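You operate a simulated robot arm through the tools that you are given. There is no shell and no other tool. Be economical: measure what you need, move in short steps, check, and stop when the job is done.

You run a simulated robot arm. Do the job below in one go: nothing can be reset, and whatever is moved stays where it is left.

JOB
Put things in order on the long oak table. At the end: the yellow paper ball stands where the tall glass stood; the silver clip is on the purple box (marked "LABELS"); the tall glass stands where the green card bundle (marked "HERBS") stood; the green card bundle is in the brown tray (marked "INCOMING"); whatever was shut is shut again. Leave all else as you found it, and nothing knocked over.
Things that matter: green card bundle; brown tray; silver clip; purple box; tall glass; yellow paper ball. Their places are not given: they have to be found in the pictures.

Only the result counts: the job must be done as asked and must still hold three seconds after the hand-in. Knocking over, shifting, dropping, spilling or breaking anything else fails it.

ROBOT AND FRAMES
A 6-joint arm with a two-finger parallel gripper, fixed in place. Base frame: the origin is at the foot of the arm, x ahead of it, y to its left, z up; the work surface is at about z = 760. Lengths are in mm, angles in rad, forces in N, time in s.
With the tool pointing down near the work surface it reaches from about 260 to 680 mm from the base axis. Its first joint turns from -1.152 to 1.152 rad. Payload 2.9 kg.
Tool frame: the origin (TCP) lies between the finger pads and is the grasp point; the fingertips stand 30 mm ahead of it; z points along the fingers, y is the line along which they close. Largest opening 110 mm; finger width 20, thickness 10; the body of the gripper, 48 by 112 mm, starts 55 mm behind the TCP.
Orientation is that of the tool frame in the base frame, as a unit quaternion [x, y, z, w]. With the fingers straight down and closing along the base's y, the tool's x points along the base's -x, its y along +y and its z along -z.

CONTROLS
- The arm moves only by the tool move_arm. Its argument "moves" is a list of rows, each a list of 3 entries, a list of its own where there are three numbers: the turn, a rotation vector about the tool's x, y, z in rad, then the shift along the tool's x, y, z in cm, then the finger opening in cm, from 0 to 11. In form: [[[rx, ry, rz], [dx, dy, dz], hand], ...]. A call has 1 to 12 rows; each row shifts and turns the commanded pose from where the row before left it, along the tool's axes as they then stand. Each row takes 0.2 s and may step no farther than 50 mm and 0.15 rad from the row before; otherwise, or with a gripper value out of range, the whole call is refused. Where a pose cannot be reached the arm comes as near as it can. A force on the tool above 40 N (or 10 N above the force at the start of the call, whichever is more), or a blocked arm, ends the call early, and 0.2 s more pass. Each finger travels about 108 mm/s and halts on what it meets, pressing with about 22 N; the grip force reading is that of the motor and also rises with nothing between the fingers. The clock runs only during rows and for 0.2 s after the last one: add rows that do not move to give the fingers time. The reply holds the time, the measured pose of the TCP, the force on the tool along the base axes, the opening and the grip force, in the units named above and with some noise.
- Cameras (640 x 400 px; columns grow to the right, rows downward): "scene" is fixed at [78.4, 458.6, 1356.1]; the picture's right is [-0.58, -0.81, 0.00], its down [-0.66, 0.48, -0.58] and it looks along [0.47, -0.34, -0.82] (base axes); focal length 328 px, centre (320, 200). "wrist" rides on the gripper at [-36, 0, -57] in the tool frame; the picture's right is [0.00, -1.00, 0.00], its down [0.97, 0.00, -0.24] and it looks along [0.24, 0.00, 0.97] (tool axes); focal length 218 px, centre (320, 200).
- snapshot(camera): a new picture of that camera. The clock stands still meanwhile.
- pixel_to_xyz(camera, pixels): for up to 12 pixels [column, row] of the newest picture of that camera ("zoom" is the newest enlarged one), the place [x, y, z] in the base frame of the surface seen there, good to about 2 mm. The clock stands still meanwhile.
- zoom(camera, box): a new picture of the part [left, top, right, bottom] of that camera's present view, enlarged. The clock stands still meanwhile.
- close_job(): hands the job in; it is judged then, once.

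Keep the steps short. Do not move on a guess: measure, check each grasp and each placing, and mend mistakes. In all there are 80 turns and 38 pictures (those below and enlarged ones count). Leave the gripper open and the arm clear of the work at the hand-in unless told otherwise, and finish with a single line.

The tools are called after ">>>" as name(argument=value, ...) on one line, values as JSON. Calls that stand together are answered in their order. move_arm: Moves the arm, as the interface text tells. Its arguments: {"type":"object","properties":{"moves":{"type":"array","items":{"type":"array"}}},"required":["moves"]} The other tools are called the same way: snapshot (camera) takes a picture; pixel_to_xyz (camera, pixels) gives the place of the surface under pixels of a picture; zoom (camera, box) takes an enlarged picture of a part of a camera's view; close_job () hands the job in.

At the start:

```text
time: 0.0
tcp_pos: [332.3, 134.8, 1028.5]
ee_rot: [-0.001, 1.0, -0.001, 0.0]
contact_force: [1.1, 0.7, -0.3]
opening: 109.9
grasp_force: 0.0
```

scene: 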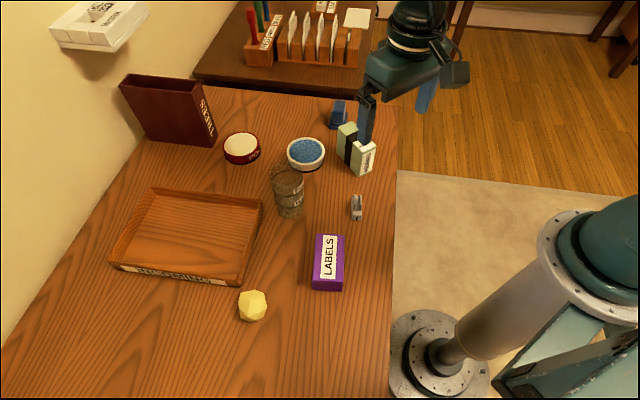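
wrist: 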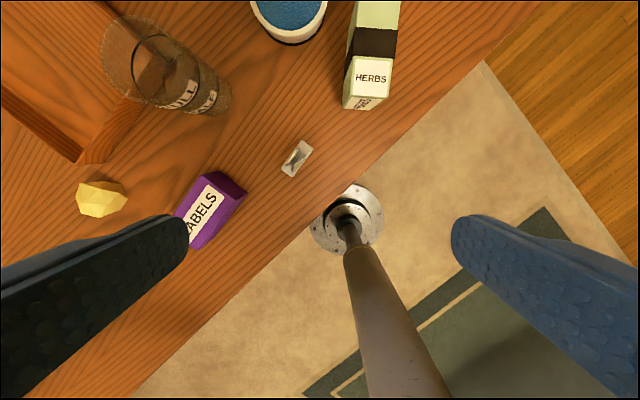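

I see the yellow ball (252,305), purple box (328,262), silver clip (356,207), glass (288,190), green bundle (356,150) and tray (188,235) in the scene view. First I enlarge the work area and measure it.

>>> zoom(camera="scene", box=[220, 90, 400, 210])

>>> pixel_to_xyz(camera="scene", pixels=[[252, 305], [252, 293], [240, 318], [328, 240], [316, 236], [344, 236], [342, 289], [312, 288], [356, 207], [356, 196], [353, 219], [361, 219]])

>>> pixel_to_xyz(camera="scene", pixels=[[346, 125], [376, 144], [364, 150], [350, 175], [338, 155], [360, 176], [288, 172], [288, 216], [188, 235], [150, 260], [230, 280], [262, 200]])

```text
3.33 times, centred on (310, 150) of scene
```

zoom: 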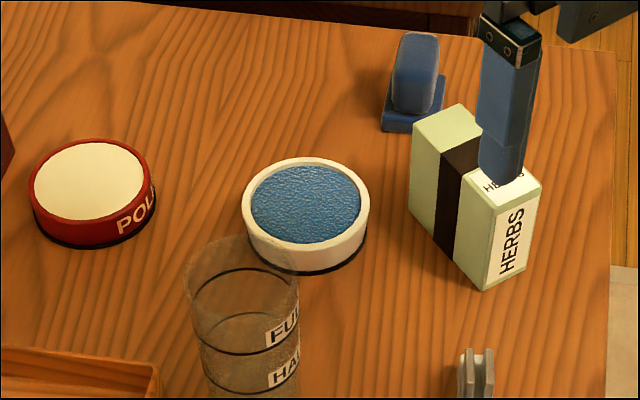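

```text
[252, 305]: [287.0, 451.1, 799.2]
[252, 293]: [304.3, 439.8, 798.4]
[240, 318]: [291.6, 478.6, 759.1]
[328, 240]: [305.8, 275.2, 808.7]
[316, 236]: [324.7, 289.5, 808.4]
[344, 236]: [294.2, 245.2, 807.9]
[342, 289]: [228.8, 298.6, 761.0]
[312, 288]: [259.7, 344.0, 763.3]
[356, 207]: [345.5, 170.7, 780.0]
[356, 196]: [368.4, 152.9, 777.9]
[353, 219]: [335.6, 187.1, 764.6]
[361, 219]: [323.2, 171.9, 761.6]
```

```text
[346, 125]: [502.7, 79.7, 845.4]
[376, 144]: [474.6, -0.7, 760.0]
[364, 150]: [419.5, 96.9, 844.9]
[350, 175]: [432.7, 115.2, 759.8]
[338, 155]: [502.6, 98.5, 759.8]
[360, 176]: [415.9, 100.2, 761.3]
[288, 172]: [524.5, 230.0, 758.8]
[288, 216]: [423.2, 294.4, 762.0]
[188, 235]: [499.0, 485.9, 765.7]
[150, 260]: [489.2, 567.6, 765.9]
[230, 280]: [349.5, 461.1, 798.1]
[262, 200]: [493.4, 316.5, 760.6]
```

The bundle's top and sides are clear in the enlarged picture. I measure its corners, the glass rim and the neighbours there, before any new picture.

>>> pixel_to_xyz(camera="zoom", pixels=[[461, 108], [416, 131], [491, 203], [537, 182], [486, 287], [411, 205], [522, 270], [440, 190], [305, 162], [305, 272], [190, 290], [245, 240]])

>>> zoom(camera="scene", box=[240, 150, 368, 230])

```text
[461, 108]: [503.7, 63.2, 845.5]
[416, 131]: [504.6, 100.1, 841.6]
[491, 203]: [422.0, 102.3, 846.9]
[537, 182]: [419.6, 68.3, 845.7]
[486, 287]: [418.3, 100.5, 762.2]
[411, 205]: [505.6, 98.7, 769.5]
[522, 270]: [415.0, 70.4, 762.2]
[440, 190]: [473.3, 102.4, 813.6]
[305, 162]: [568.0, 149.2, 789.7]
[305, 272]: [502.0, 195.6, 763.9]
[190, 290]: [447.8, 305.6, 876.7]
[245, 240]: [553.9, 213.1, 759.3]
```

```text
5.00 times, centred on (304, 190) of scene
```

zoom: 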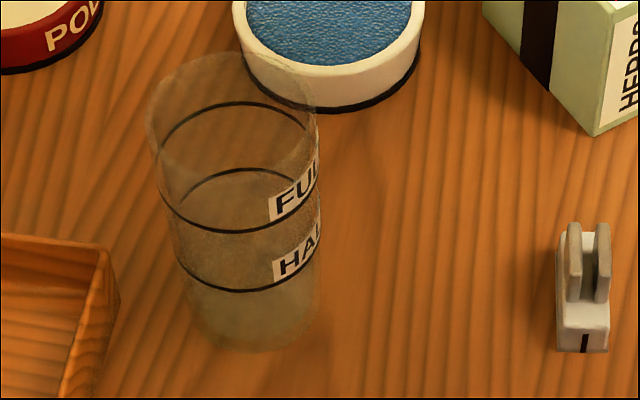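

The glass has two dark rings that I can measure. I also measure the clip, whose base and two upright ears show at (583,290).

>>> pixel_to_xyz(camera="zoom", pixels=[[163, 200], [235, 232], [317, 197], [236, 103], [180, 264], [245, 291], [290, 265], [574, 260], [602, 258], [588, 340], [588, 300], [582, 318]])

>>> pixel_to_xyz(camera="zoom", pixels=[[573, 228], [601, 228], [563, 328], [606, 328], [562, 350], [606, 350], [558, 236], [588, 240], [310, 130], [190, 180], [225, 60], [250, 348]])

```text
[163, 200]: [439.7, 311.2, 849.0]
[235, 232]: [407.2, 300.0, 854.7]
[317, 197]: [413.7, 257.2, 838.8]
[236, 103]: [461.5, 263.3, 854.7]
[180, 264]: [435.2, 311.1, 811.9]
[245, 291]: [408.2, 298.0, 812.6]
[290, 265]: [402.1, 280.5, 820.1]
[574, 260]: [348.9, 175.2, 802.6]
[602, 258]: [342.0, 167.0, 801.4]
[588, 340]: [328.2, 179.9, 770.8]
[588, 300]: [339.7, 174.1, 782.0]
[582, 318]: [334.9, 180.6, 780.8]
```

```text
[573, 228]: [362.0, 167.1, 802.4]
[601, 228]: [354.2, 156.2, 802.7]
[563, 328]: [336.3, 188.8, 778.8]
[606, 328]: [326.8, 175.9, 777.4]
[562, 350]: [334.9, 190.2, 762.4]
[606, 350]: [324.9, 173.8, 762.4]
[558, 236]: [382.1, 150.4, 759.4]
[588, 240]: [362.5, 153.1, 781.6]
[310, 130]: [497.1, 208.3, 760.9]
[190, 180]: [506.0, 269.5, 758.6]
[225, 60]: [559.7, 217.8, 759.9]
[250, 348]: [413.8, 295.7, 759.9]
```

Measured so far: the glass axis is near (434,281), the bundle spans x 418..505 and y 65..102 with its top at 845, and the clip axis runs along (0.85,-0.53). Next I measure the tray floor and walls.

>>> pixel_to_xyz(camera="scene", pixels=[[155, 191], [260, 203], [240, 283], [114, 261], [250, 210], [232, 273], [158, 198], [128, 257], [225, 240], [205, 262], [210, 240], [222, 268]])

>>> zoom(camera="scene", box=[104, 180, 272, 285])

```text
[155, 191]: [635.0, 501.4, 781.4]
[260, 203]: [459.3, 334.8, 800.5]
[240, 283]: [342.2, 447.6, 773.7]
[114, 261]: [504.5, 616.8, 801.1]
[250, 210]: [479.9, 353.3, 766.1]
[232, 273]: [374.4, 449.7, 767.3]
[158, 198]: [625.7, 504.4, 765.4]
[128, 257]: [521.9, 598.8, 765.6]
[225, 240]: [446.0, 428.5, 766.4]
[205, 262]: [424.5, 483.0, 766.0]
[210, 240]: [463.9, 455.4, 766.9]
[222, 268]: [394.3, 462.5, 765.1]
```

```text
3.81 times, centred on (188, 232) of scene
```

zoom: 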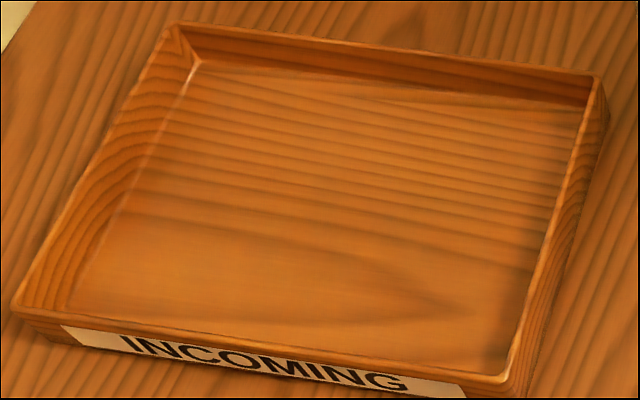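

The tray floor is at z 766 and its rim at 800. The right wall runs from (480,353) to (374,450). I plan to set the bundle near (462,438), with its length along that wall. First I move above the bundle at z 960.

>>> move_arm(moves=[[[0, 0, 0], [-3.25, -1.3, 1.7], 8], [[0, 0, 0.04], [-3.25, -1.3, 1.7], 8], [[0, 0, 0], [-3.25, -1.3, 1.7], 8], [[0, 0, 0], [-3.25, -1.3, 1.7], 8], [[0, 0, 0], [0, 0, 0], 8]])

>>> snapshot(camera="wrist")

```text
time: 1.2
tcp_pos: [461.9, 79.7, 958.2]
ee_rot: [0.019, 1.0, -0.001, 0.0]
contact_force: [-1.2, -0.6, -0.4]
opening: 79.8
grasp_force: 0.0
```

```text
32 pictures are left
```

wrist: 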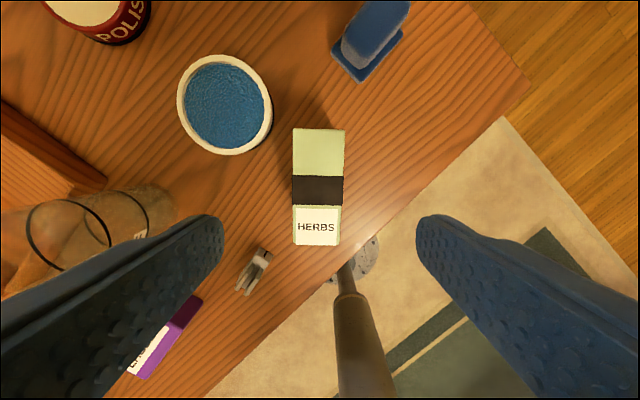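

The bundle is below me, about (292..344, 128..244) in the wrist view. I measure its corners precisely.

>>> pixel_to_xyz(camera="wrist", pixels=[[296, 132], [342, 132], [295, 204], [340, 205], [295, 170], [342, 170], [318, 130], [318, 205], [297, 242], [338, 242], [318, 160], [318, 240]])

```text
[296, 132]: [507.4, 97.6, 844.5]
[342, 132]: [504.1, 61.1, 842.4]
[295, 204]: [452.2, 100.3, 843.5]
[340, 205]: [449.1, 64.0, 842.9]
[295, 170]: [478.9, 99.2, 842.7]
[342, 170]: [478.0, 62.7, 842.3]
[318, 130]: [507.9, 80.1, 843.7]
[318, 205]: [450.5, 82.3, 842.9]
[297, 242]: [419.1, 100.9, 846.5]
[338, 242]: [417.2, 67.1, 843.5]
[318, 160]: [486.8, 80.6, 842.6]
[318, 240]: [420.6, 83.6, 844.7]
```

The bundle's centre is (463,82), its width 37 and its yaw about -0.04, which the tool already has. I shift +2.5 mm in y, go down to TCP z 820 and close.

>>> move_arm(moves=[[[0, 0, 0], [0, 0.25, 4.5], 8], [[0, 0, 0], [0, 0, 4.5], 8], [[0, 0, 0], [0, 0, 3.0], 8], [[0, 0, 0], [0, 0, 1.8], 8], [[0, 0, 0], [0, 0, 0], 8], [[0, 0, 0], [0, 0, 0], 5], [[0, 0, 0], [0, 0, 0], 3.4], [[0, 0, 0], [0, 0, 0], 3.0], [[0, 0, 0], [0, 0, 0], 3.0]])

```text
time: 3.2
tcp_pos: [459.1, 81.9, 820.4]
ee_rot: [0.019, 1.0, -0.001, 0.0]
contact_force: [-0.1, -0.3, 0.1]
opening: 40.0
grasp_force: 22.1
```

The fingers halted at 40 mm with 22 N, so the bundle is gripped. I lift it gently and check.

>>> move_arm(moves=[[[0, 0, 0], [0, 0, -1.5], 2.5], [[0, 0, 0], [0, 0, -3], 2.5], [[0, 0, 0], [0, 0, -4], 2.5], [[0, 0, 0], [0, 0, -4], 2.5], [[0, 0, 0], [0, 0, -3], 2.5], [[0, 0, 0], [0, 0, 0], 2.5]])

>>> snapshot(camera="scene")

```text
time: 4.6
tcp_pos: [460.6, 81.0, 975.1]
ee_rot: [0.019, 1.0, -0.001, -0.001]
contact_force: [0.2, -0.7, -0.4]
opening: 40.0
grasp_force: 22.1
```

```text
31 pictures are left
```

scene: 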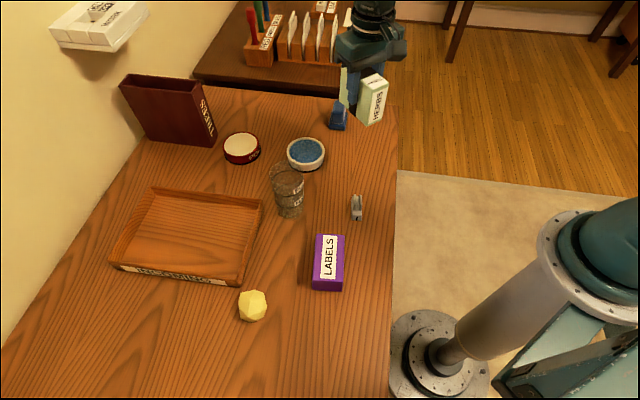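

The bundle is lifted upright and its bottom (915) clears the glass. I carry it along +y towards the tray and turn it part way.

>>> move_arm(moves=[[[0, 0, 0], [0.1, 2.5, 0], 2.5], [[0, 0, 0], [0.18, 4.4, 0], 2.5], [[0, 0, 0], [0.18, 4.4, 0], 2.5], [[0, 0, 0], [0.18, 4.4, 0], 2.5], [[0, 0, 0], [0.18, 4.4, 0], 2.5], [[0, 0, 0], [0.18, 4.4, 0], 2.5], [[0, 0, 0], [0.18, 4.4, 0], 2.5], [[0, 0, 0], [0.12, 3, 0], 2.5], [[0, 0, 0.14], [0, 0, 1], 2.5], [[0, 0, 0.14], [0, 0, 1], 2.5], [[0, 0, 0.14], [0, 0, 1], 2.5], [[0, 0, 0], [0, 0, 0], 2.5]])

```text
time: 7.2
tcp_pos: [460.4, 401.9, 945.9]
ee_rot: [0.228, 0.974, 0.0, -0.001]
contact_force: [-0.4, -0.6, -2.3]
opening: 39.9
grasp_force: 21.9
```

It is above the tray's side. I finish the turn to yaw -0.75, shift 38 mm further in y, and take a picture before lowering.

>>> move_arm(moves=[[[0, 0, 0.145], [0, 0, 0.5], 2.5], [[0, 0, 0.145], [0, 0, 0.5], 2.5], [[0, 0, 0], [2.44, 2.92, 0], 2.5], [[0, 0, 0], [0, 0, 3], 2.5], [[0, 0, 0], [0, 0, 0], 2.5]])

>>> snapshot(camera="scene")

```text
time: 8.4
tcp_pos: [461.5, 439.4, 904.3]
ee_rot: [0.366, 0.931, -0.001, 0.0]
contact_force: [-1.0, -0.5, -0.9]
opening: 39.6
grasp_force: 21.8
```

```text
30 pictures are left
```

scene: 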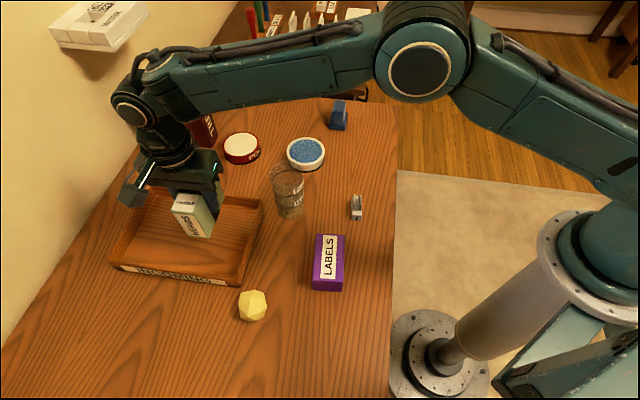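

The bundle hangs over the tray with its length along the right wall. I lower it to about 2 mm above the floor, then creep down.

>>> move_arm(moves=[[[0, 0, 0], [0, 0, 4], 2.5], [[0, 0, 0], [0, 0, 2.5], 2.5], [[0, 0, 0], [0, 0, 0.8], 2.5], [[0, 0, 0], [0, 0, 0.3], 2.5], [[0, 0, 0], [0, 0, 0.15], 2.5], [[0, 0, 0], [0, 0, 0], 2.5]])

```text
time: 9.8
tcp_pos: [462.0, 438.5, 828.0]
ee_rot: [0.366, 0.931, -0.002, 0.0]
contact_force: [-0.6, -0.4, -2.2]
opening: 40.0
grasp_force: 21.9
```

The reading is z 828 with little force. I creep the last millimetres and watch for contact.

>>> move_arm(moves=[[[0, 0, 0], [0, 0, 0.1], 2.5], [[0, 0, 0], [0, 0, 0.1], 2.5], [[0, 0, 0], [0, 0, 0], 2.5]])

>>> zoom(camera="scene", box=[140, 170, 268, 250])

```text
time: 10.6
tcp_pos: [461.5, 439.9, 826.3]
ee_rot: [0.366, 0.931, 0.0, 0.0]
contact_force: [-3.1, -3.5, 9.4]
opening: 39.9
grasp_force: 21.6
```

```text
5.00 times, centred on (204, 210) of scene
```

zoom: 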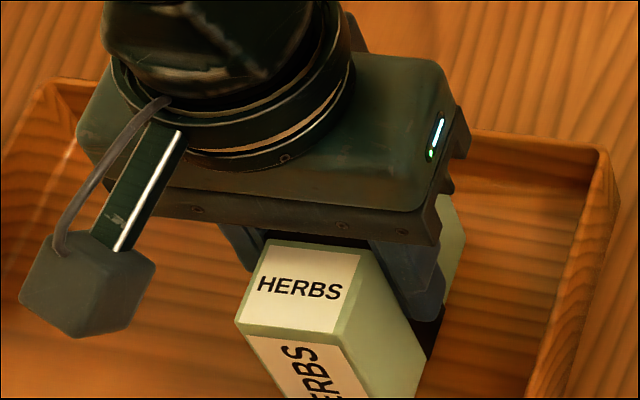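

The upward force of 9 N shows the bundle stands on the tray floor. I open to 7 cm, wait and rise straight up.

>>> move_arm(moves=[[[0, 0, 0], [0, 0, 0], 4.6], [[0, 0, 0], [0, 0, 0], 6.5], [[0, 0, 0], [0, 0, 0], 6.5], [[0, 0, 0], [0, 0, -2], 6.5], [[0, 0, 0], [0, 0, -4], 6.5], [[0, 0, 0], [0, 0, -4], 6.5], [[0, 0, 0], [0, 0, -4], 6.5], [[0, 0, 0], [0, 0, 0], 6.5]])

>>> snapshot(camera="wrist")

```text
time: 12.4
tcp_pos: [462.0, 440.0, 966.7]
ee_rot: [0.365, 0.931, -0.001, -0.001]
contact_force: [-0.5, 0.1, 0.1]
opening: 65.0
grasp_force: 0.1
```

```text
28 pictures are left
```

wrist: 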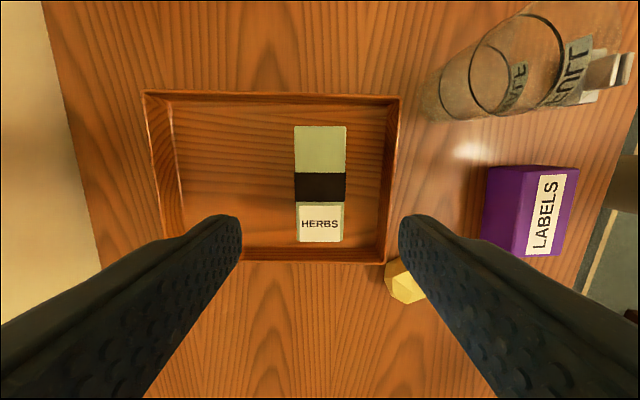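

The bundle stands in the tray. Next is the glass: I go above it at (434,281) and turn back to yaw 0, well above its rim.

>>> move_arm(moves=[[[0, 0, 0], [-2.2, -3.39, 0], 8], [[0, 0, 0], [-2.2, -3.39, 0], 10], [[0, 0, 0], [-2.2, -3.39, 0], 10], [[0, 0, 0], [-2.2, -3.39, 0], 10], [[0, 0, -0.15], [0, 0, 0], 10], [[0, 0, -0.15], [0, 0, 0], 10], [[0, 0, -0.15], [0, 0, 0], 10], [[0, 0, -0.15], [0, 0, 0], 10], [[0, 0, -0.15], [0, 0, 0], 10], [[0, 0, 0], [0, 0, 0], 10]])

>>> zoom(camera="wrist", box=[200, 80, 440, 230])

```text
time: 14.6
tcp_pos: [434.4, 280.2, 967.0]
ee_rot: [-0.001, 1.0, -0.001, 0.0]
contact_force: [-0.4, -0.1, 0.4]
opening: 99.8
grasp_force: 0.0
```

```text
2.67 times, centred on (320, 155) of wrist
```

zoom: 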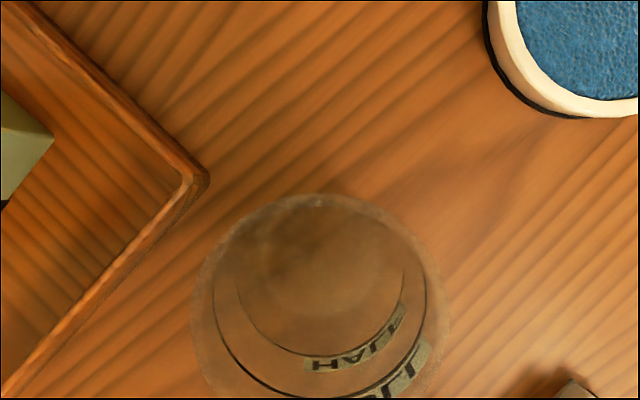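

The glass is centred sideways (columns 192..448 around 320). I take the whole wrist view to measure the rings and the foot.

>>> zoom(camera="wrist", box=[240, 140, 400, 240])

```text
4.00 times, centred on (320, 190) of wrist
```

zoom: 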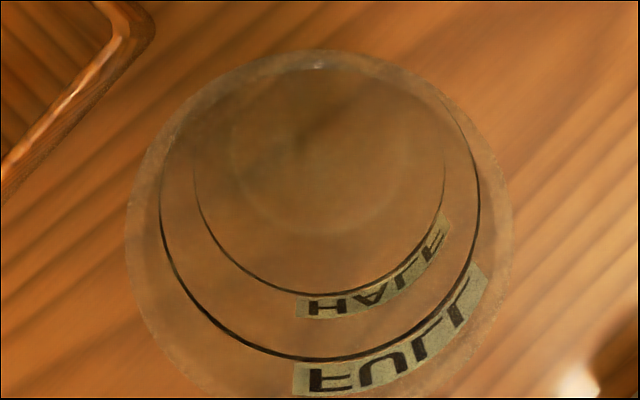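

>>> pixel_to_xyz(camera="zoom", pixels=[[159, 205], [480, 190], [320, 358], [195, 180], [445, 185], [320, 295], [130, 210], [508, 210], [318, 66], [318, 52], [320, 390], [235, 170]])

```text
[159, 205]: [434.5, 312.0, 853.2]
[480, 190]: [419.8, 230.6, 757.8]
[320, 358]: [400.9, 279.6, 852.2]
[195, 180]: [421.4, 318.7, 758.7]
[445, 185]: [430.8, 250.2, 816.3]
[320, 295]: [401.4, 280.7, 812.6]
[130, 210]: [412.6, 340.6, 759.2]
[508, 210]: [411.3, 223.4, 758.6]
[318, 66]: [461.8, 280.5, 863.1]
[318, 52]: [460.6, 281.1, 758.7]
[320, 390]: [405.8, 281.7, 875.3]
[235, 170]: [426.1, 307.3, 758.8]
```

The glass axis is (433,280.5), its radius 32 and its rim about 882. I lower to TCP z 838, so that the fingertips at 808 clear the tray rim and the palm clears the glass rim. Then I close gently.

>>> move_arm(moves=[[[0, 0, 0], [0.1, 0, 4], 10], [[0, 0, 0], [0, 0, 4], 10], [[0, 0, 0], [0, 0, 3], 10], [[0, 0, 0], [0, 0, 1.9], 10], [[0, 0, 0], [0, 0, 0], 8.5], [[0, 0, 0], [0, 0, 0], 7.2], [[0, 0, 0], [0, 0, 0], 6.6], [[0, 0, 0], [0, 0, 0], 6.0], [[0, 0, 0], [0, 0, 0], 5.8], [[0, 0, 0], [0, 0, 0], 5.8]])

```text
time: 16.8
tcp_pos: [432.8, 278.7, 836.7]
ee_rot: [0.0, 1.0, 0.0, 0.0]
contact_force: [-0.6, -0.5, 0.1]
opening: 62.4
grasp_force: 21.9
```

It halted at 62.4 mm, which matches the glass. I lift 60 mm slowly and check.

>>> move_arm(moves=[[[0, 0, 0], [0, 0, -0.7], 5.5], [[0, 0, 0], [0, 0, -1.5], 5.5], [[0, 0, 0], [0, 0, -2], 5.5], [[0, 0, 0], [0, 0, -1.8], 5.5], [[0, 0, 0], [0, 0, 0], 5.5]])

>>> snapshot(camera="scene")

```text
time: 18.0
tcp_pos: [432.7, 281.5, 897.1]
ee_rot: [0.0, 1.0, 0.0, 0.0]
contact_force: [-0.1, 0.1, -1.2]
opening: 62.3
grasp_force: 21.8
```

```text
25 pictures are left
```

scene: 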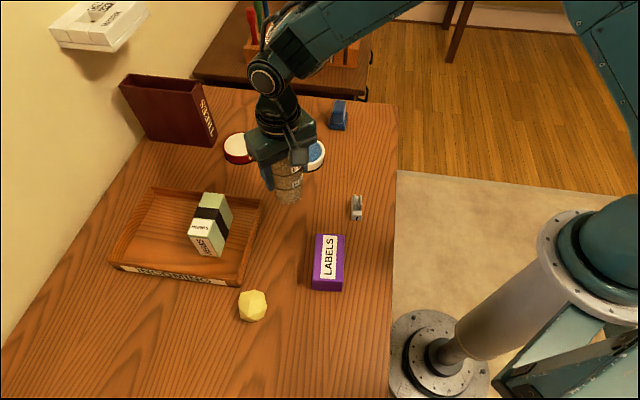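

The glass is up and held upright. I move it slowly to the bundle's old place (463,82), with shifts of +30 in x and -198 in y.

>>> move_arm(moves=[[[0, 0, 0], [-0.15, -1.0, 0], 5.5], [[0, 0, 0], [-0.35, -2.3, 0], 5.5], [[0, 0, 0], [-0.45, -3.0, 0], 5.5], [[0, 0, 0], [-0.45, -3.0, 0], 5.5], [[0, 0, 0], [-0.45, -3.0, 0], 5.5], [[0, 0, 0], [-0.45, -3.0, 0], 5.5], [[0, 0, 0], [-0.35, -2.3, 0], 5.5], [[0, 0, 0], [-0.25, -1.5, 0], 5.5], [[0, 0, 0], [-0.1, -0.7, 0], 5.5], [[0, 0, 0], [0, 0, 0], 5.5]])

```text
time: 20.2
tcp_pos: [462.6, 81.3, 898.0]
ee_rot: [0.0, 1.0, -0.001, 0.0]
contact_force: [-0.1, 0.2, -1.5]
opening: 62.3
grasp_force: 21.5
```

The glass is at (462.6,81.3). I lower it about 58 mm and creep at the end.

>>> move_arm(moves=[[[0, 0, 0], [0, 0, 2], 5.5], [[0, 0, 0], [0, 0, 2.2], 5.5], [[0, 0, 0], [0, 0, 1.2], 5.5], [[0, 0, 0], [0, 0, 0.3], 5.5], [[0, 0, 0], [0, 0, 0.1], 5.5], [[0, 0, 0], [0, 0, 0.1], 5.5], [[0, 0, 0], [0, 0, 0.1], 5.5], [[0, 0, 0], [0, 0, 0], 5.5]])

```text
time: 22.0
tcp_pos: [465.3, 82.4, 835.8]
ee_rot: [0.0, 1.0, -0.001, 0.0]
contact_force: [-1.1, 0.5, -2.4]
opening: 62.3
grasp_force: 22.3
```

There is no clear contact yet. I creep in 1 mm steps.

>>> move_arm(moves=[[[0, 0, 0], [0, 0, 0.1], 5.5], [[0, 0, 0], [0, 0, 0], 5.5]])

```text
time: 22.6
tcp_pos: [463.3, 81.9, 837.0]
ee_rot: [0.0, 1.0, 0.0, 0.0]
contact_force: [-1.6, 0.8, 8.0]
opening: 62.1
grasp_force: 21.7
```

The force of +8 N shows the glass stands. I open slowly and rise straight up.

>>> move_arm(moves=[[[0, 0, 0], [0, 0, 0], 6.8], [[0, 0, 0], [0, 0, 0], 8.5], [[0, 0, 0], [0, 0, 0], 9.5], [[0, 0, 0], [0, 0, 0], 9.5], [[0, 0, 0], [0, 0, -2], 9.5], [[0, 0, 0], [0, 0, -4], 9.5], [[0, 0, 0], [0, 0, -4], 9.5], [[0, 0, 0], [0, 0, -4], 9.5], [[0, 0, 0], [0, 0, 0], 9.5]])

>>> snapshot(camera="scene")

>>> snapshot(camera="wrist")

```text
time: 24.6
tcp_pos: [463.8, 80.7, 975.7]
ee_rot: [0.0, 1.0, -0.002, 0.0]
contact_force: [-0.3, -0.2, 0.3]
opening: 95.2
grasp_force: 0.0
```

```text
24 pictures are left
```

scene: 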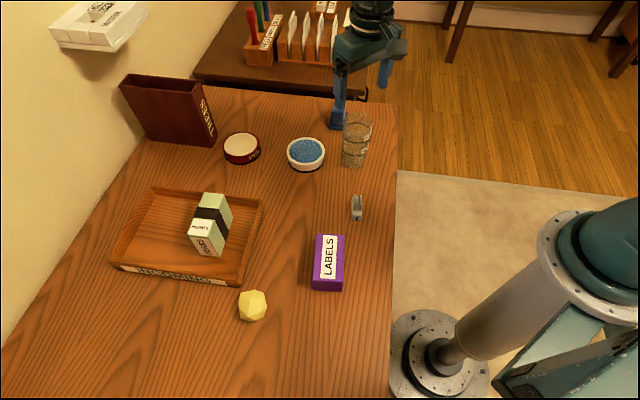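

```text
23 pictures are left
```

wrist: 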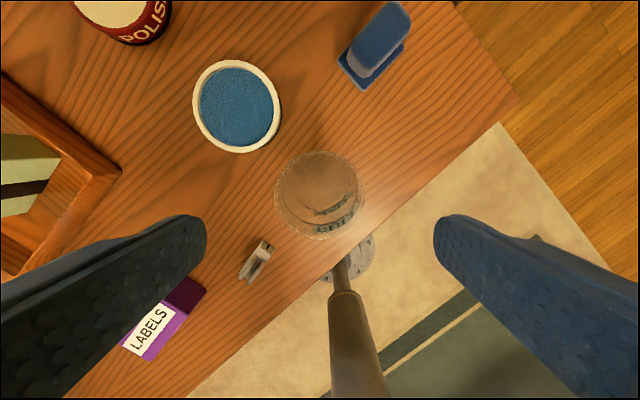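

The glass stands at the bundle's old place. Next is the ball, roughly at (295,447). I move above it at the same height.

>>> move_arm(moves=[[[0, 0, 0], [1.87, 4.07, 0], 8], [[0, 0, 0], [1.87, 4.07, 0], 8], [[0, 0, 0], [1.87, 4.07, 0], 8], [[0, 0, 0], [1.87, 4.07, 0], 8], [[0, 0, 0], [1.87, 4.07, 0], 8], [[0, 0, 0], [1.87, 4.07, 0], 8], [[0, 0, 0], [1.87, 4.07, 0], 8], [[0, 0, 0], [1.87, 4.07, 0], 8], [[0, 0, 0], [1.87, 4.07, 0], 8], [[0, 0, 0], [0, 0, 3], 8], [[0, 0, 0], [0, 0, 0], 8]])

>>> snapshot(camera="wrist")

```text
time: 27.0
tcp_pos: [295.0, 447.1, 946.7]
ee_rot: [0.0, 1.0, -0.002, -0.001]
contact_force: [-0.6, 0.5, 0.7]
opening: 80.0
grasp_force: 0.0
```

```text
22 pictures are left
```

wrist: 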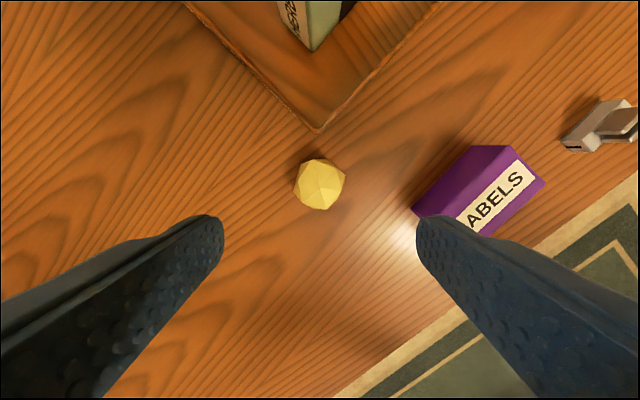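

The ball is at (319,184), spanning 294..345 by 158..210. I measure it.

>>> pixel_to_xyz(camera="wrist", pixels=[[319, 184], [296, 184], [343, 184], [319, 160], [320, 208], [300, 165], [340, 200], [319, 175], [319, 129], [443, 190], [415, 208]])

>>> zoom(camera="wrist", box=[272, 150, 368, 210])

```text
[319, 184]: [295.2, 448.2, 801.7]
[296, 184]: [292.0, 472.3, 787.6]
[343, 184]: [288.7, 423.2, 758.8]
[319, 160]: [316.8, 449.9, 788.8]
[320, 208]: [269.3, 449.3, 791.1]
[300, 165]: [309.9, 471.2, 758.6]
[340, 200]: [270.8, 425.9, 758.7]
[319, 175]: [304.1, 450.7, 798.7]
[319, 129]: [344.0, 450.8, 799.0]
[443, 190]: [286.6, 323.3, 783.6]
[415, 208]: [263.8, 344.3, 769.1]
```

```text
6.67 times, centred on (320, 180) of wrist
```

zoom: 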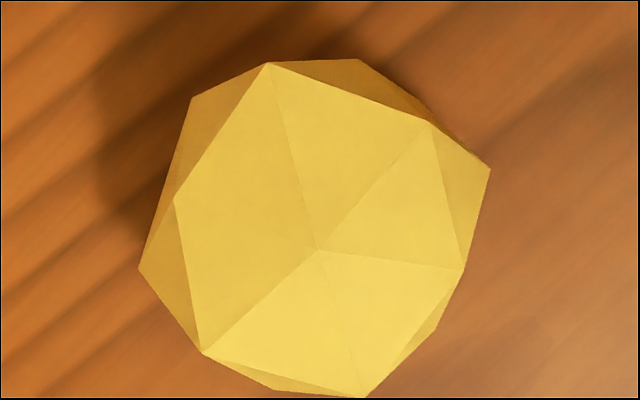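

The ball's centre is about (293,448), its width about 50 and its top 802. The fingertips reach 30 mm ahead, so I lower to TCP z 794 with the tips at 764, still open.

>>> move_arm(moves=[[[0, 0, 0], [0.24, 0.1, 4.5], 8], [[0, 0, 0], [0, 0, 4.5], 8], [[0, 0, 0], [0, 0, 4], 8], [[0, 0, 0], [0, 0, 2], 8], [[0, 0, 0], [0, 0, 0], 8], [[0, 0, 0], [0, 0, 0], 6.5], [[0, 0, 0], [0, 0, 0], 5.6], [[0, 0, 0], [0, 0, 0], 5.2], [[0, 0, 0], [0, 0, 0], 5.2]])

```text
time: 29.0
tcp_pos: [291.8, 448.6, 795.9]
ee_rot: [0.0, 1.0, -0.001, 0.0]
contact_force: [-0.6, 0.1, 0.2]
opening: 52.1
grasp_force: 0.1
```

Not touching yet at 52 mm. I close gradually.

>>> move_arm(moves=[[[0, 0, 0], [0, 0, 0.15], 5.0], [[0, 0, 0], [0, 0, 0], 4.8], [[0, 0, 0], [0, 0, 0], 4.7], [[0, 0, 0], [0, 0, 0], 4.7]])

```text
time: 30.0
tcp_pos: [292.9, 448.7, 794.2]
ee_rot: [0.0, 1.0, 0.0, 0.0]
contact_force: [0.1, 0.7, 2.0]
opening: 48.3
grasp_force: 1.7
```

Contact began at about 48.3 mm. I squeeze a little more and see what the ball does.

>>> move_arm(moves=[[[0, 0, 0], [0, 0, 0], 4.6], [[0, 0, 0], [0, 0, 0], 4.5], [[0, 0, 0], [0, 0, 0], 4.5]])

>>> snapshot(camera="wrist")

```text
time: 30.8
tcp_pos: [292.0, 449.8, 794.6]
ee_rot: [0.0, 1.0, -0.001, 0.0]
contact_force: [-0.5, -0.5, 1.4]
opening: 47.4
grasp_force: 21.8
```

```text
20 pictures are left
```

wrist: 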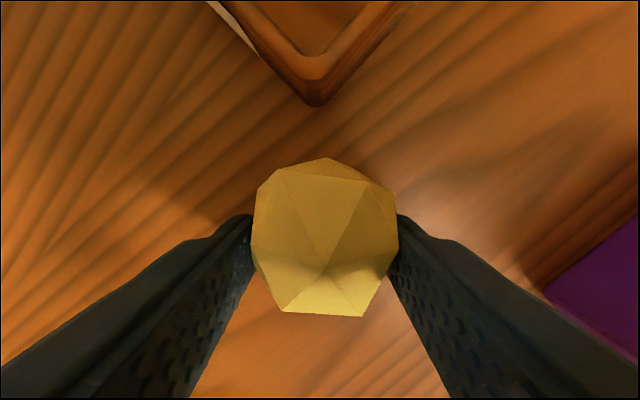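

The ball is firmly held at 47.4 mm with 22 N. I lift it 80 mm gently.

>>> move_arm(moves=[[[0, 0, 0], [0, 0, -0.7], 4.3], [[0, 0, 0], [0, 0, -1.8], 4.3], [[0, 0, 0], [0, 0, -3], 4.3], [[0, 0, 0], [0, 0, -2.5], 4.3], [[0, 0, 0], [0, 0, 0], 4.3]])

>>> snapshot(camera="wrist")

```text
time: 32.0
tcp_pos: [292.6, 448.8, 874.5]
ee_rot: [0.0, 1.0, -0.001, 0.0]
contact_force: [-0.7, -0.6, -1.0]
opening: 47.0
grasp_force: 22.5
```

```text
19 pictures are left
```

wrist: 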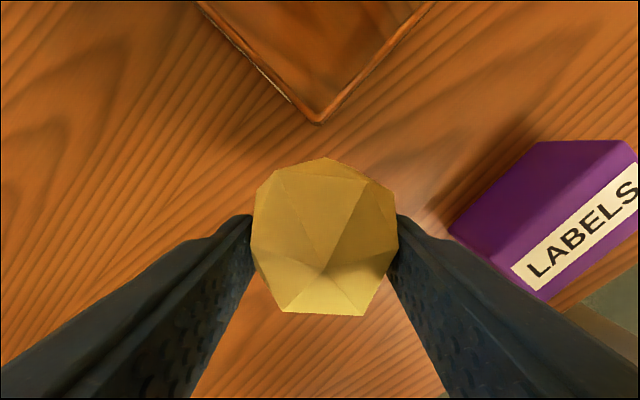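

The ball came up in the same pose. I carry it to the glass's old place (433,280.5).

>>> move_arm(moves=[[[0, 0, 0], [-1.04, -1.23, 0], 4.3], [[0, 0, 0], [-2.5, -3.0, 0], 4.3], [[0, 0, 0], [-2.5, -3.0, 0], 4.3], [[0, 0, 0], [-2.5, -3.0, 0], 4.3], [[0, 0, 0], [-2.5, -3.0, 0], 4.3], [[0, 0, 0], [-2.0, -2.4, 0], 4.3], [[0, 0, 0], [-1.0, -1.2, 0], 4.3], [[0, 0, 0], [0, 0, 0], 4.3]])

```text
time: 33.8
tcp_pos: [432.9, 280.4, 876.0]
ee_rot: [-0.001, 1.0, -0.001, 0.0]
contact_force: [0.3, 0.6, 0.3]
opening: 46.6
grasp_force: 21.8
```

At the target. I lower 79 mm and creep at the end.

>>> move_arm(moves=[[[0, 0, 0], [0, 0, 3], 4.3], [[0, 0, 0], [0, 0, 3], 4.3], [[0, 0, 0], [0, 0, 1.5], 4.3], [[0, 0, 0], [0, 0, 0.3], 4.3], [[0, 0, 0], [0, 0, 0.1], 4.3], [[0, 0, 0], [0, 0, 0], 4.3]])

```text
time: 35.2
tcp_pos: [432.6, 281.3, 796.5]
ee_rot: [0.001, 1.0, -0.001, 0.0]
contact_force: [0.1, -0.5, 0.2]
opening: 46.4
grasp_force: 22.2
```

>>> move_arm(moves=[[[0, 0, 0], [0, 0, 0.1], 4.3], [[0, 0, 0], [0, 0, 0.05], 4.3], [[0, 0, 0], [0, 0, 0], 4.3]])

>>> snapshot(camera="wrist")

```text
time: 36.0
tcp_pos: [433.9, 281.7, 794.7]
ee_rot: [0.0, 1.0, -0.001, 0.0]
contact_force: [-1.3, -1.0, 2.8]
opening: 46.2
grasp_force: 22.4
```

```text
18 pictures are left
```

wrist: 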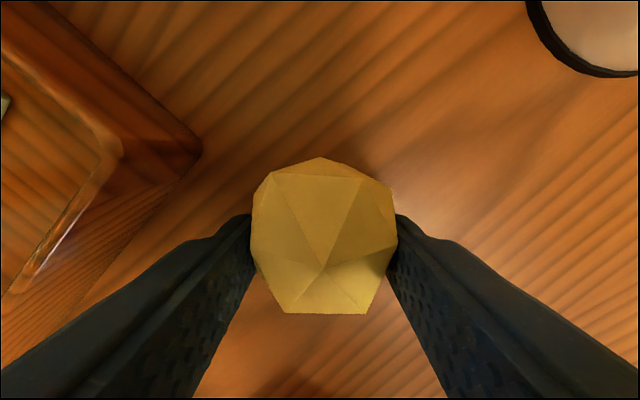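

The ball is just touching down (2.8 N). I set it 0.5 mm lower and open slowly and evenly, so that it does not roll.

>>> move_arm(moves=[[[0, 0, 0], [0, 0, 0.05], 4.3], [[0, 0, 0], [0, 0, 0], 4.6], [[0, 0, 0], [0, 0, 0], 4.8], [[0, 0, 0], [0, 0, 0], 5.0], [[0, 0, 0], [0, 0, 0], 5.5], [[0, 0, 0], [0, 0, 0], 6.5], [[0, 0, 0], [0, 0, 0], 7.5], [[0, 0, 0], [0, 0, 0], 7.5]])

>>> snapshot(camera="wrist")

```text
time: 37.8
tcp_pos: [433.5, 280.9, 794.7]
ee_rot: [0.0, 1.0, -0.001, 0.0]
contact_force: [-0.3, -0.3, 0.7]
opening: 75.0
grasp_force: 0.0
```

```text
17 pictures are left
```

wrist: 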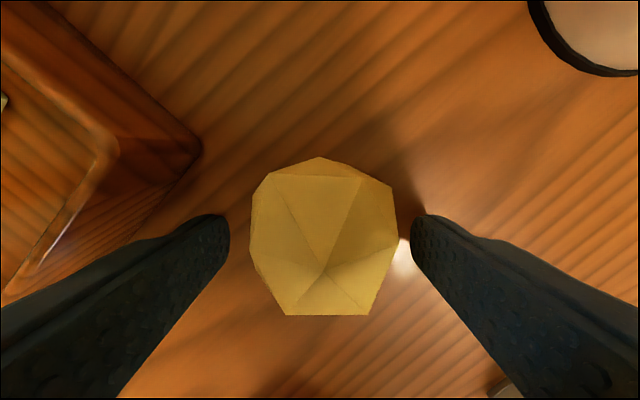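

The ball rests in place. I rise 120 mm and go above the clip, near (350,166), to measure it.

>>> move_arm(moves=[[[0, 0, 0], [0, 0, -2], 7.5], [[0, 0, 0], [0, 0, -5], 7.5], [[0, 0, 0], [0, 0, -5], 7.5], [[0, 0, 0], [2.77, -3.8, 0], 7.5], [[0, 0, 0], [2.77, -3.8, 0], 6], [[0, 0, 0], [2.77, -3.8, 0], 6], [[0, 0, 0], [0, 0, 0], 6], [[0, 0, 0], [0, 0, 0], 6]])

>>> snapshot(camera="wrist")

```text
time: 39.6
tcp_pos: [347.2, 168.0, 915.0]
ee_rot: [-0.001, 1.0, 0.0, 0.0]
contact_force: [0.6, -1.2, 0.0]
opening: 60.0
grasp_force: 0.0
```

```text
16 pictures are left
```

wrist: 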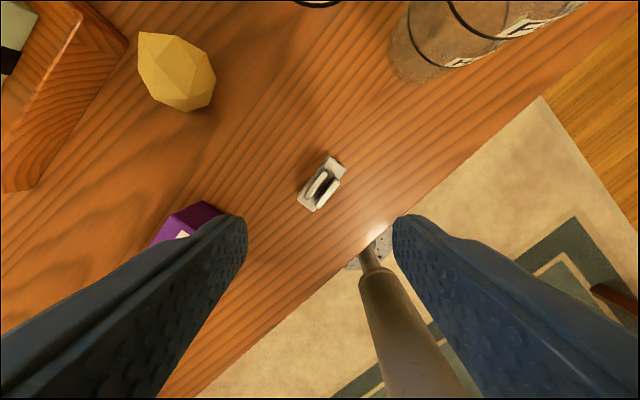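

I enlarge the clip at (322,184).

>>> zoom(camera="wrist", box=[282, 150, 362, 220])

```text
5.71 times, centred on (322, 185) of wrist
```

zoom: 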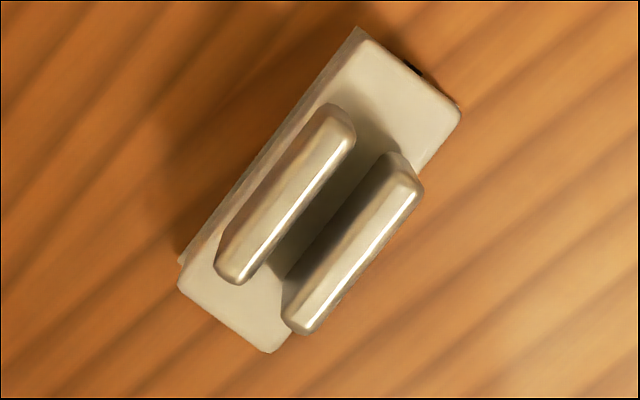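

>>> pixel_to_xyz(camera="zoom", pixels=[[365, 45], [455, 110], [268, 345], [185, 285], [340, 125], [230, 272], [405, 180], [298, 325], [285, 200], [350, 250], [415, 90], [235, 305]])

>>> pixel_to_xyz(camera="wrist", pixels=[[190, 212], [200, 204], [178, 236], [222, 212]])

```text
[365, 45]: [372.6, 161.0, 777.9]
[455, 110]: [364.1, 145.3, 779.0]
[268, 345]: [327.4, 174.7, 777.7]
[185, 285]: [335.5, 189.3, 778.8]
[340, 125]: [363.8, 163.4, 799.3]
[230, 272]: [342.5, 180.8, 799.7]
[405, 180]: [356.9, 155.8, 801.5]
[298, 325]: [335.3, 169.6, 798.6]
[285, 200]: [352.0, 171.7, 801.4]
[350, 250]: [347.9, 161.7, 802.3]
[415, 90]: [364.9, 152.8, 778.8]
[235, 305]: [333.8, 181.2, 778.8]
```

```text
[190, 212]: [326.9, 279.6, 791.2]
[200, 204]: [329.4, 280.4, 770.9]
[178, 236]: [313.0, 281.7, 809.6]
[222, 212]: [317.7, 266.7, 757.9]
```

The clip's base is 47 x 17 mm, centred at (350,167.5), with yaw about -0.65 and its ears up to 802. I turn to that yaw and lower to TCP z 830, then read the pose.

>>> move_arm(moves=[[[0, 0, 0.13], [0, 0, 0], 5], [[0, 0, 0.13], [0, 0, 0], 5], [[0, 0, 0.13], [0, 0, 0], 5], [[0, 0, 0.13], [0, 0, 0], 5], [[0, 0, 0.13], [0, 0, 0], 5], [[0, 0, 0], [0, 0, 3], 5], [[0, 0, 0], [0, 0, 3], 5], [[0, 0, 0], [0, 0, 0], 5], [[0, 0, 0], [0, 0, 0], 5]])

>>> snapshot(camera="wrist")

```text
time: 41.6
tcp_pos: [351.3, 166.3, 853.9]
ee_rot: [0.319, 0.948, -0.001, -0.001]
contact_force: [0.3, 0.2, 0.1]
opening: 50.1
grasp_force: 0.0
```

```text
14 pictures are left
```

wrist: 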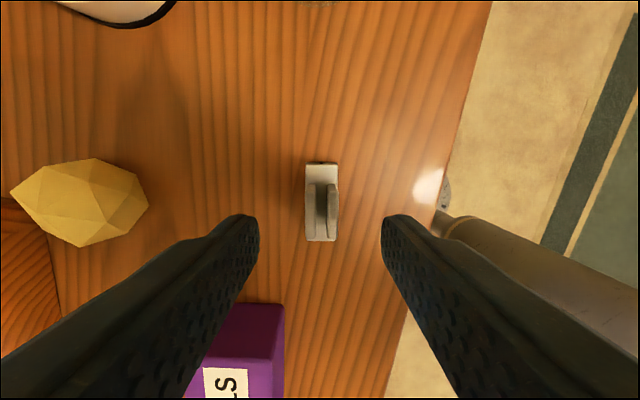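

The clip is aligned and centred (columns 305..338). I lower to TCP z 794 and close.

>>> move_arm(moves=[[[0, 0, 0], [0, 0, 3], 5], [[0, 0, 0], [0, 0, 2], 5], [[0, 0, 0], [0, 0, 0.95], 5], [[0, 0, 0], [0, 0, 0], 3.5], [[0, 0, 0], [0, 0, 0], 2.4], [[0, 0, 0], [0, 0, 0], 1.8], [[0, 0, 0], [0, 0, 0], 1.4], [[0, 0, 0], [0, 0, 0], 1.4]])

>>> snapshot(camera="wrist")

```text
time: 43.4
tcp_pos: [350.0, 167.6, 793.4]
ee_rot: [0.319, 0.948, -0.001, 0.0]
contact_force: [-0.3, 0.0, -0.6]
opening: 19.0
grasp_force: 22.0
```

```text
13 pictures are left
```

wrist: 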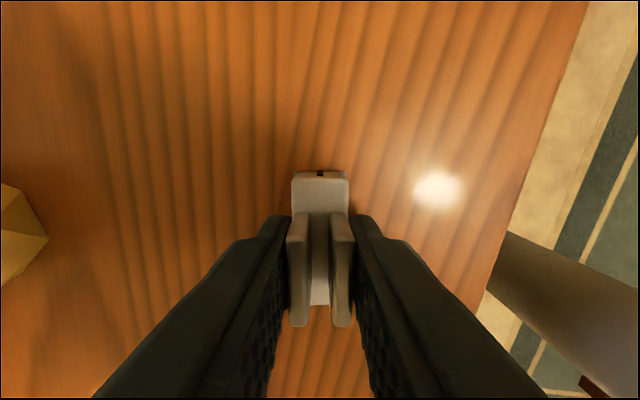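

The clip is gripped at 19 mm. I lift it 90 mm and look at the scene for the box's corners.

>>> move_arm(moves=[[[0, 0, 0], [0, 0, -1], 1.2], [[0, 0, 0], [0, 0, -3], 1.2], [[0, 0, 0], [0, 0, -5], 1.2], [[0, 0, 0], [0, 0, 0], 1.2]])

>>> zoom(camera="scene", box=[270, 190, 398, 310])

```text
time: 44.4
tcp_pos: [350.0, 167.7, 886.0]
ee_rot: [0.319, 0.948, -0.001, -0.001]
contact_force: [0.6, 0.2, -0.1]
opening: 18.8
grasp_force: 22.1
```

```text
3.33 times, centred on (334, 250) of scene
```

zoom: 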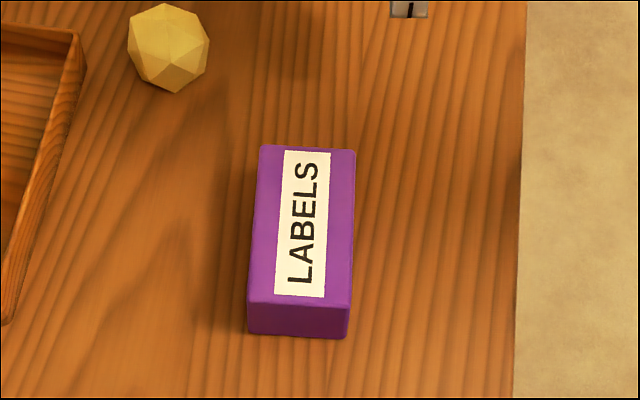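

>>> pixel_to_xyz(camera="zoom", pixels=[[264, 150], [352, 154], [347, 302], [251, 297], [300, 225], [290, 185], [310, 260], [168, 45], [170, 10], [168, 85]])

```text
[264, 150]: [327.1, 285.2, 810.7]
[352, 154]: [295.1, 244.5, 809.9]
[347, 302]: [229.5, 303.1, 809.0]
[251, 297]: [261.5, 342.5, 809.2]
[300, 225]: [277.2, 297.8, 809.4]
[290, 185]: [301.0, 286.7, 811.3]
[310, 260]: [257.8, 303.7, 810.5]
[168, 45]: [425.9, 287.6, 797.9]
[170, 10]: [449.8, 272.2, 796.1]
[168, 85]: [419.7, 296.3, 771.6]
```

The box's top is centred at (278.3,293.8), z 809.5, with yaw -0.73. I turn 0.08 more and carry the clip above its centre, still well above it.

>>> move_arm(moves=[[[0, 0, 0.08], [0, 0, 0], 1.2], [[0, 0, 0], [3.44, 1.155, 0], 1.2], [[0, 0, 0], [3.44, 1.155, 0], 1.2], [[0, 0, 0], [3.44, 1.155, 0], 1.2], [[0, 0, 0], [3.44, 1.155, 0], 1.2], [[0, 0, 0], [0, 0, 0], 1.2], [[0, 0, 0], [0, 0, 2.5], 1.2], [[0, 0, 0], [0, 0, 0], 1.2]])

>>> snapshot(camera="scene")

```text
time: 46.2
tcp_pos: [278.3, 293.8, 858.2]
ee_rot: [0.356, 0.934, -0.001, 0.0]
contact_force: [-0.7, -0.2, -1.3]
opening: 19.1
grasp_force: 22.7
```

```text
11 pictures are left
```

scene: 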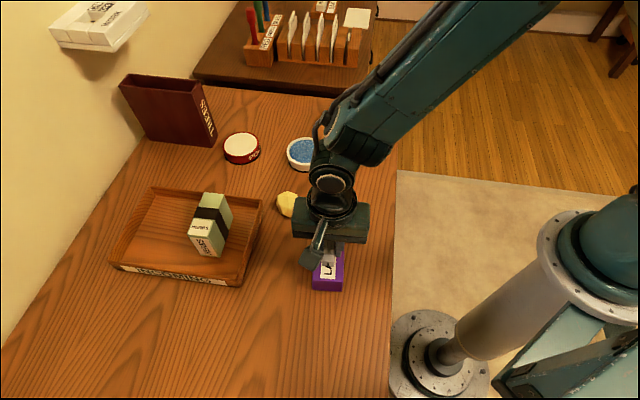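

The clip is above the box's centre. I lower 13 mm and creep to contact.

>>> move_arm(moves=[[[0, 0, 0], [0, 0, 0.8], 1.2], [[0, 0, 0], [0, 0, 0.3], 1.2], [[0, 0, 0], [0, 0, 0.15], 1.2], [[0, 0, 0], [0, 0, 0.1], 1.2], [[0, 0, 0], [0, 0, 0], 1.2]])

```text
time: 47.4
tcp_pos: [279.3, 293.7, 845.4]
ee_rot: [0.357, 0.934, -0.001, 0.0]
contact_force: [0.5, 0.4, -0.9]
opening: 19.0
grasp_force: 22.1
```

>>> move_arm(moves=[[[0, 0, 0], [0, 0, 0.1], 1.2], [[0, 0, 0], [0, 0, 0], 1.2]])

```text
time: 48.0
tcp_pos: [278.8, 294.0, 844.5]
ee_rot: [0.357, 0.934, -0.001, 0.0]
contact_force: [0.1, 0.6, 0.9]
opening: 18.7
grasp_force: 21.9
```

Still no clear contact at 844.5. I go 1 mm more.

>>> move_arm(moves=[[[0, 0, 0], [0, 0, 0.1], 1.2], [[0, 0, 0], [0, 0, 0], 1.2]])

```text
time: 48.6
tcp_pos: [277.3, 293.9, 843.5]
ee_rot: [0.357, 0.934, -0.001, 0.0]
contact_force: [-2.8, -1.6, 16.6]
opening: 19.0
grasp_force: 22.0
```

Firm contact at 16.6 N. I ease up 0.5 mm, open to 4.5 cm and rise.

>>> move_arm(moves=[[[0, 0, 0], [0, 0, -0.05], 1.2], [[0, 0, 0], [0, 0, 0], 2.4], [[0, 0, 0], [0, 0, 0], 4.0], [[0, 0, 0], [0, 0, 0], 4.5], [[0, 0, 0], [0, 0, -1], 4.5], [[0, 0, 0], [0, 0, -4], 4.5], [[0, 0, 0], [0, 0, -5], 6], [[0, 0, 0], [0, 0, -5], 8], [[0, 0, 0], [0, 0, 0], 8]])

>>> snapshot(camera="wrist")

```text
time: 50.6
tcp_pos: [277.4, 293.3, 994.0]
ee_rot: [0.356, 0.934, -0.001, -0.001]
contact_force: [-0.7, -0.4, 0.3]
opening: 79.9
grasp_force: 0.0
```

```text
10 pictures are left
```

wrist: 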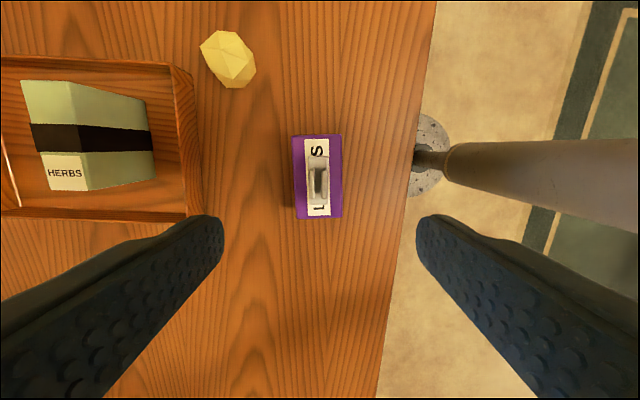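

The clip lies on the box. I move the arm back near its start pose and check the whole table.

>>> move_arm(moves=[[[0, 0, 0], [-3.65, -2.03, -0.9], 10], [[0, 0, 0], [-3.65, -2.03, -0.9], 11], [[0, 0, 0], [-3.65, -2.03, -0.9], 11], [[0, 0, 0], [-3.65, -2.03, -0.9], 11], [[0, 0, 0], [0, 0, 0], 11]])

>>> snapshot(camera="scene")

>>> zoom(camera="scene", box=[240, 90, 400, 300])

```text
time: 51.8
tcp_pos: [333.1, 134.0, 1032.0]
ee_rot: [0.357, 0.934, -0.001, -0.001]
contact_force: [0.7, 0.7, 0.6]
opening: 109.8
grasp_force: 0.0
```

```text
9 pictures are left
```

scene: 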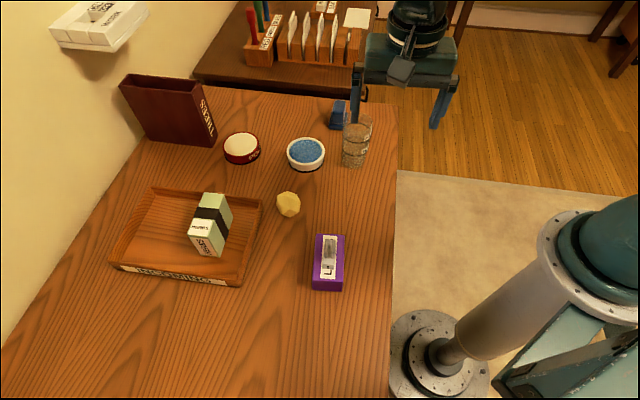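

```text
1.90 times, centred on (320, 195) of scene
```

zoom: 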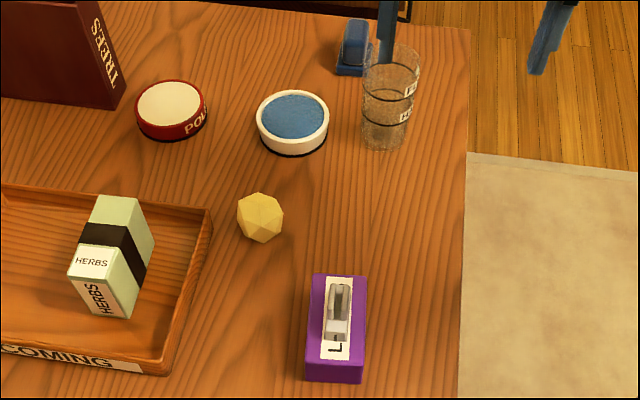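

Everything is in place: bundle in the tray, glass on the bundle's old spot, ball on the glass's old spot and clip on the box. Nothing else has shifted and nothing was opened. The gripper is open and clear, so I hand in.

>>> close_job()

```text
The job is handed in.
```

The bundle is in the tray, the glass is where the bundle stood, the ball is where the glass stood, and the clip is on the purple box; nothing was opened or knocked over, and the job is handed in.
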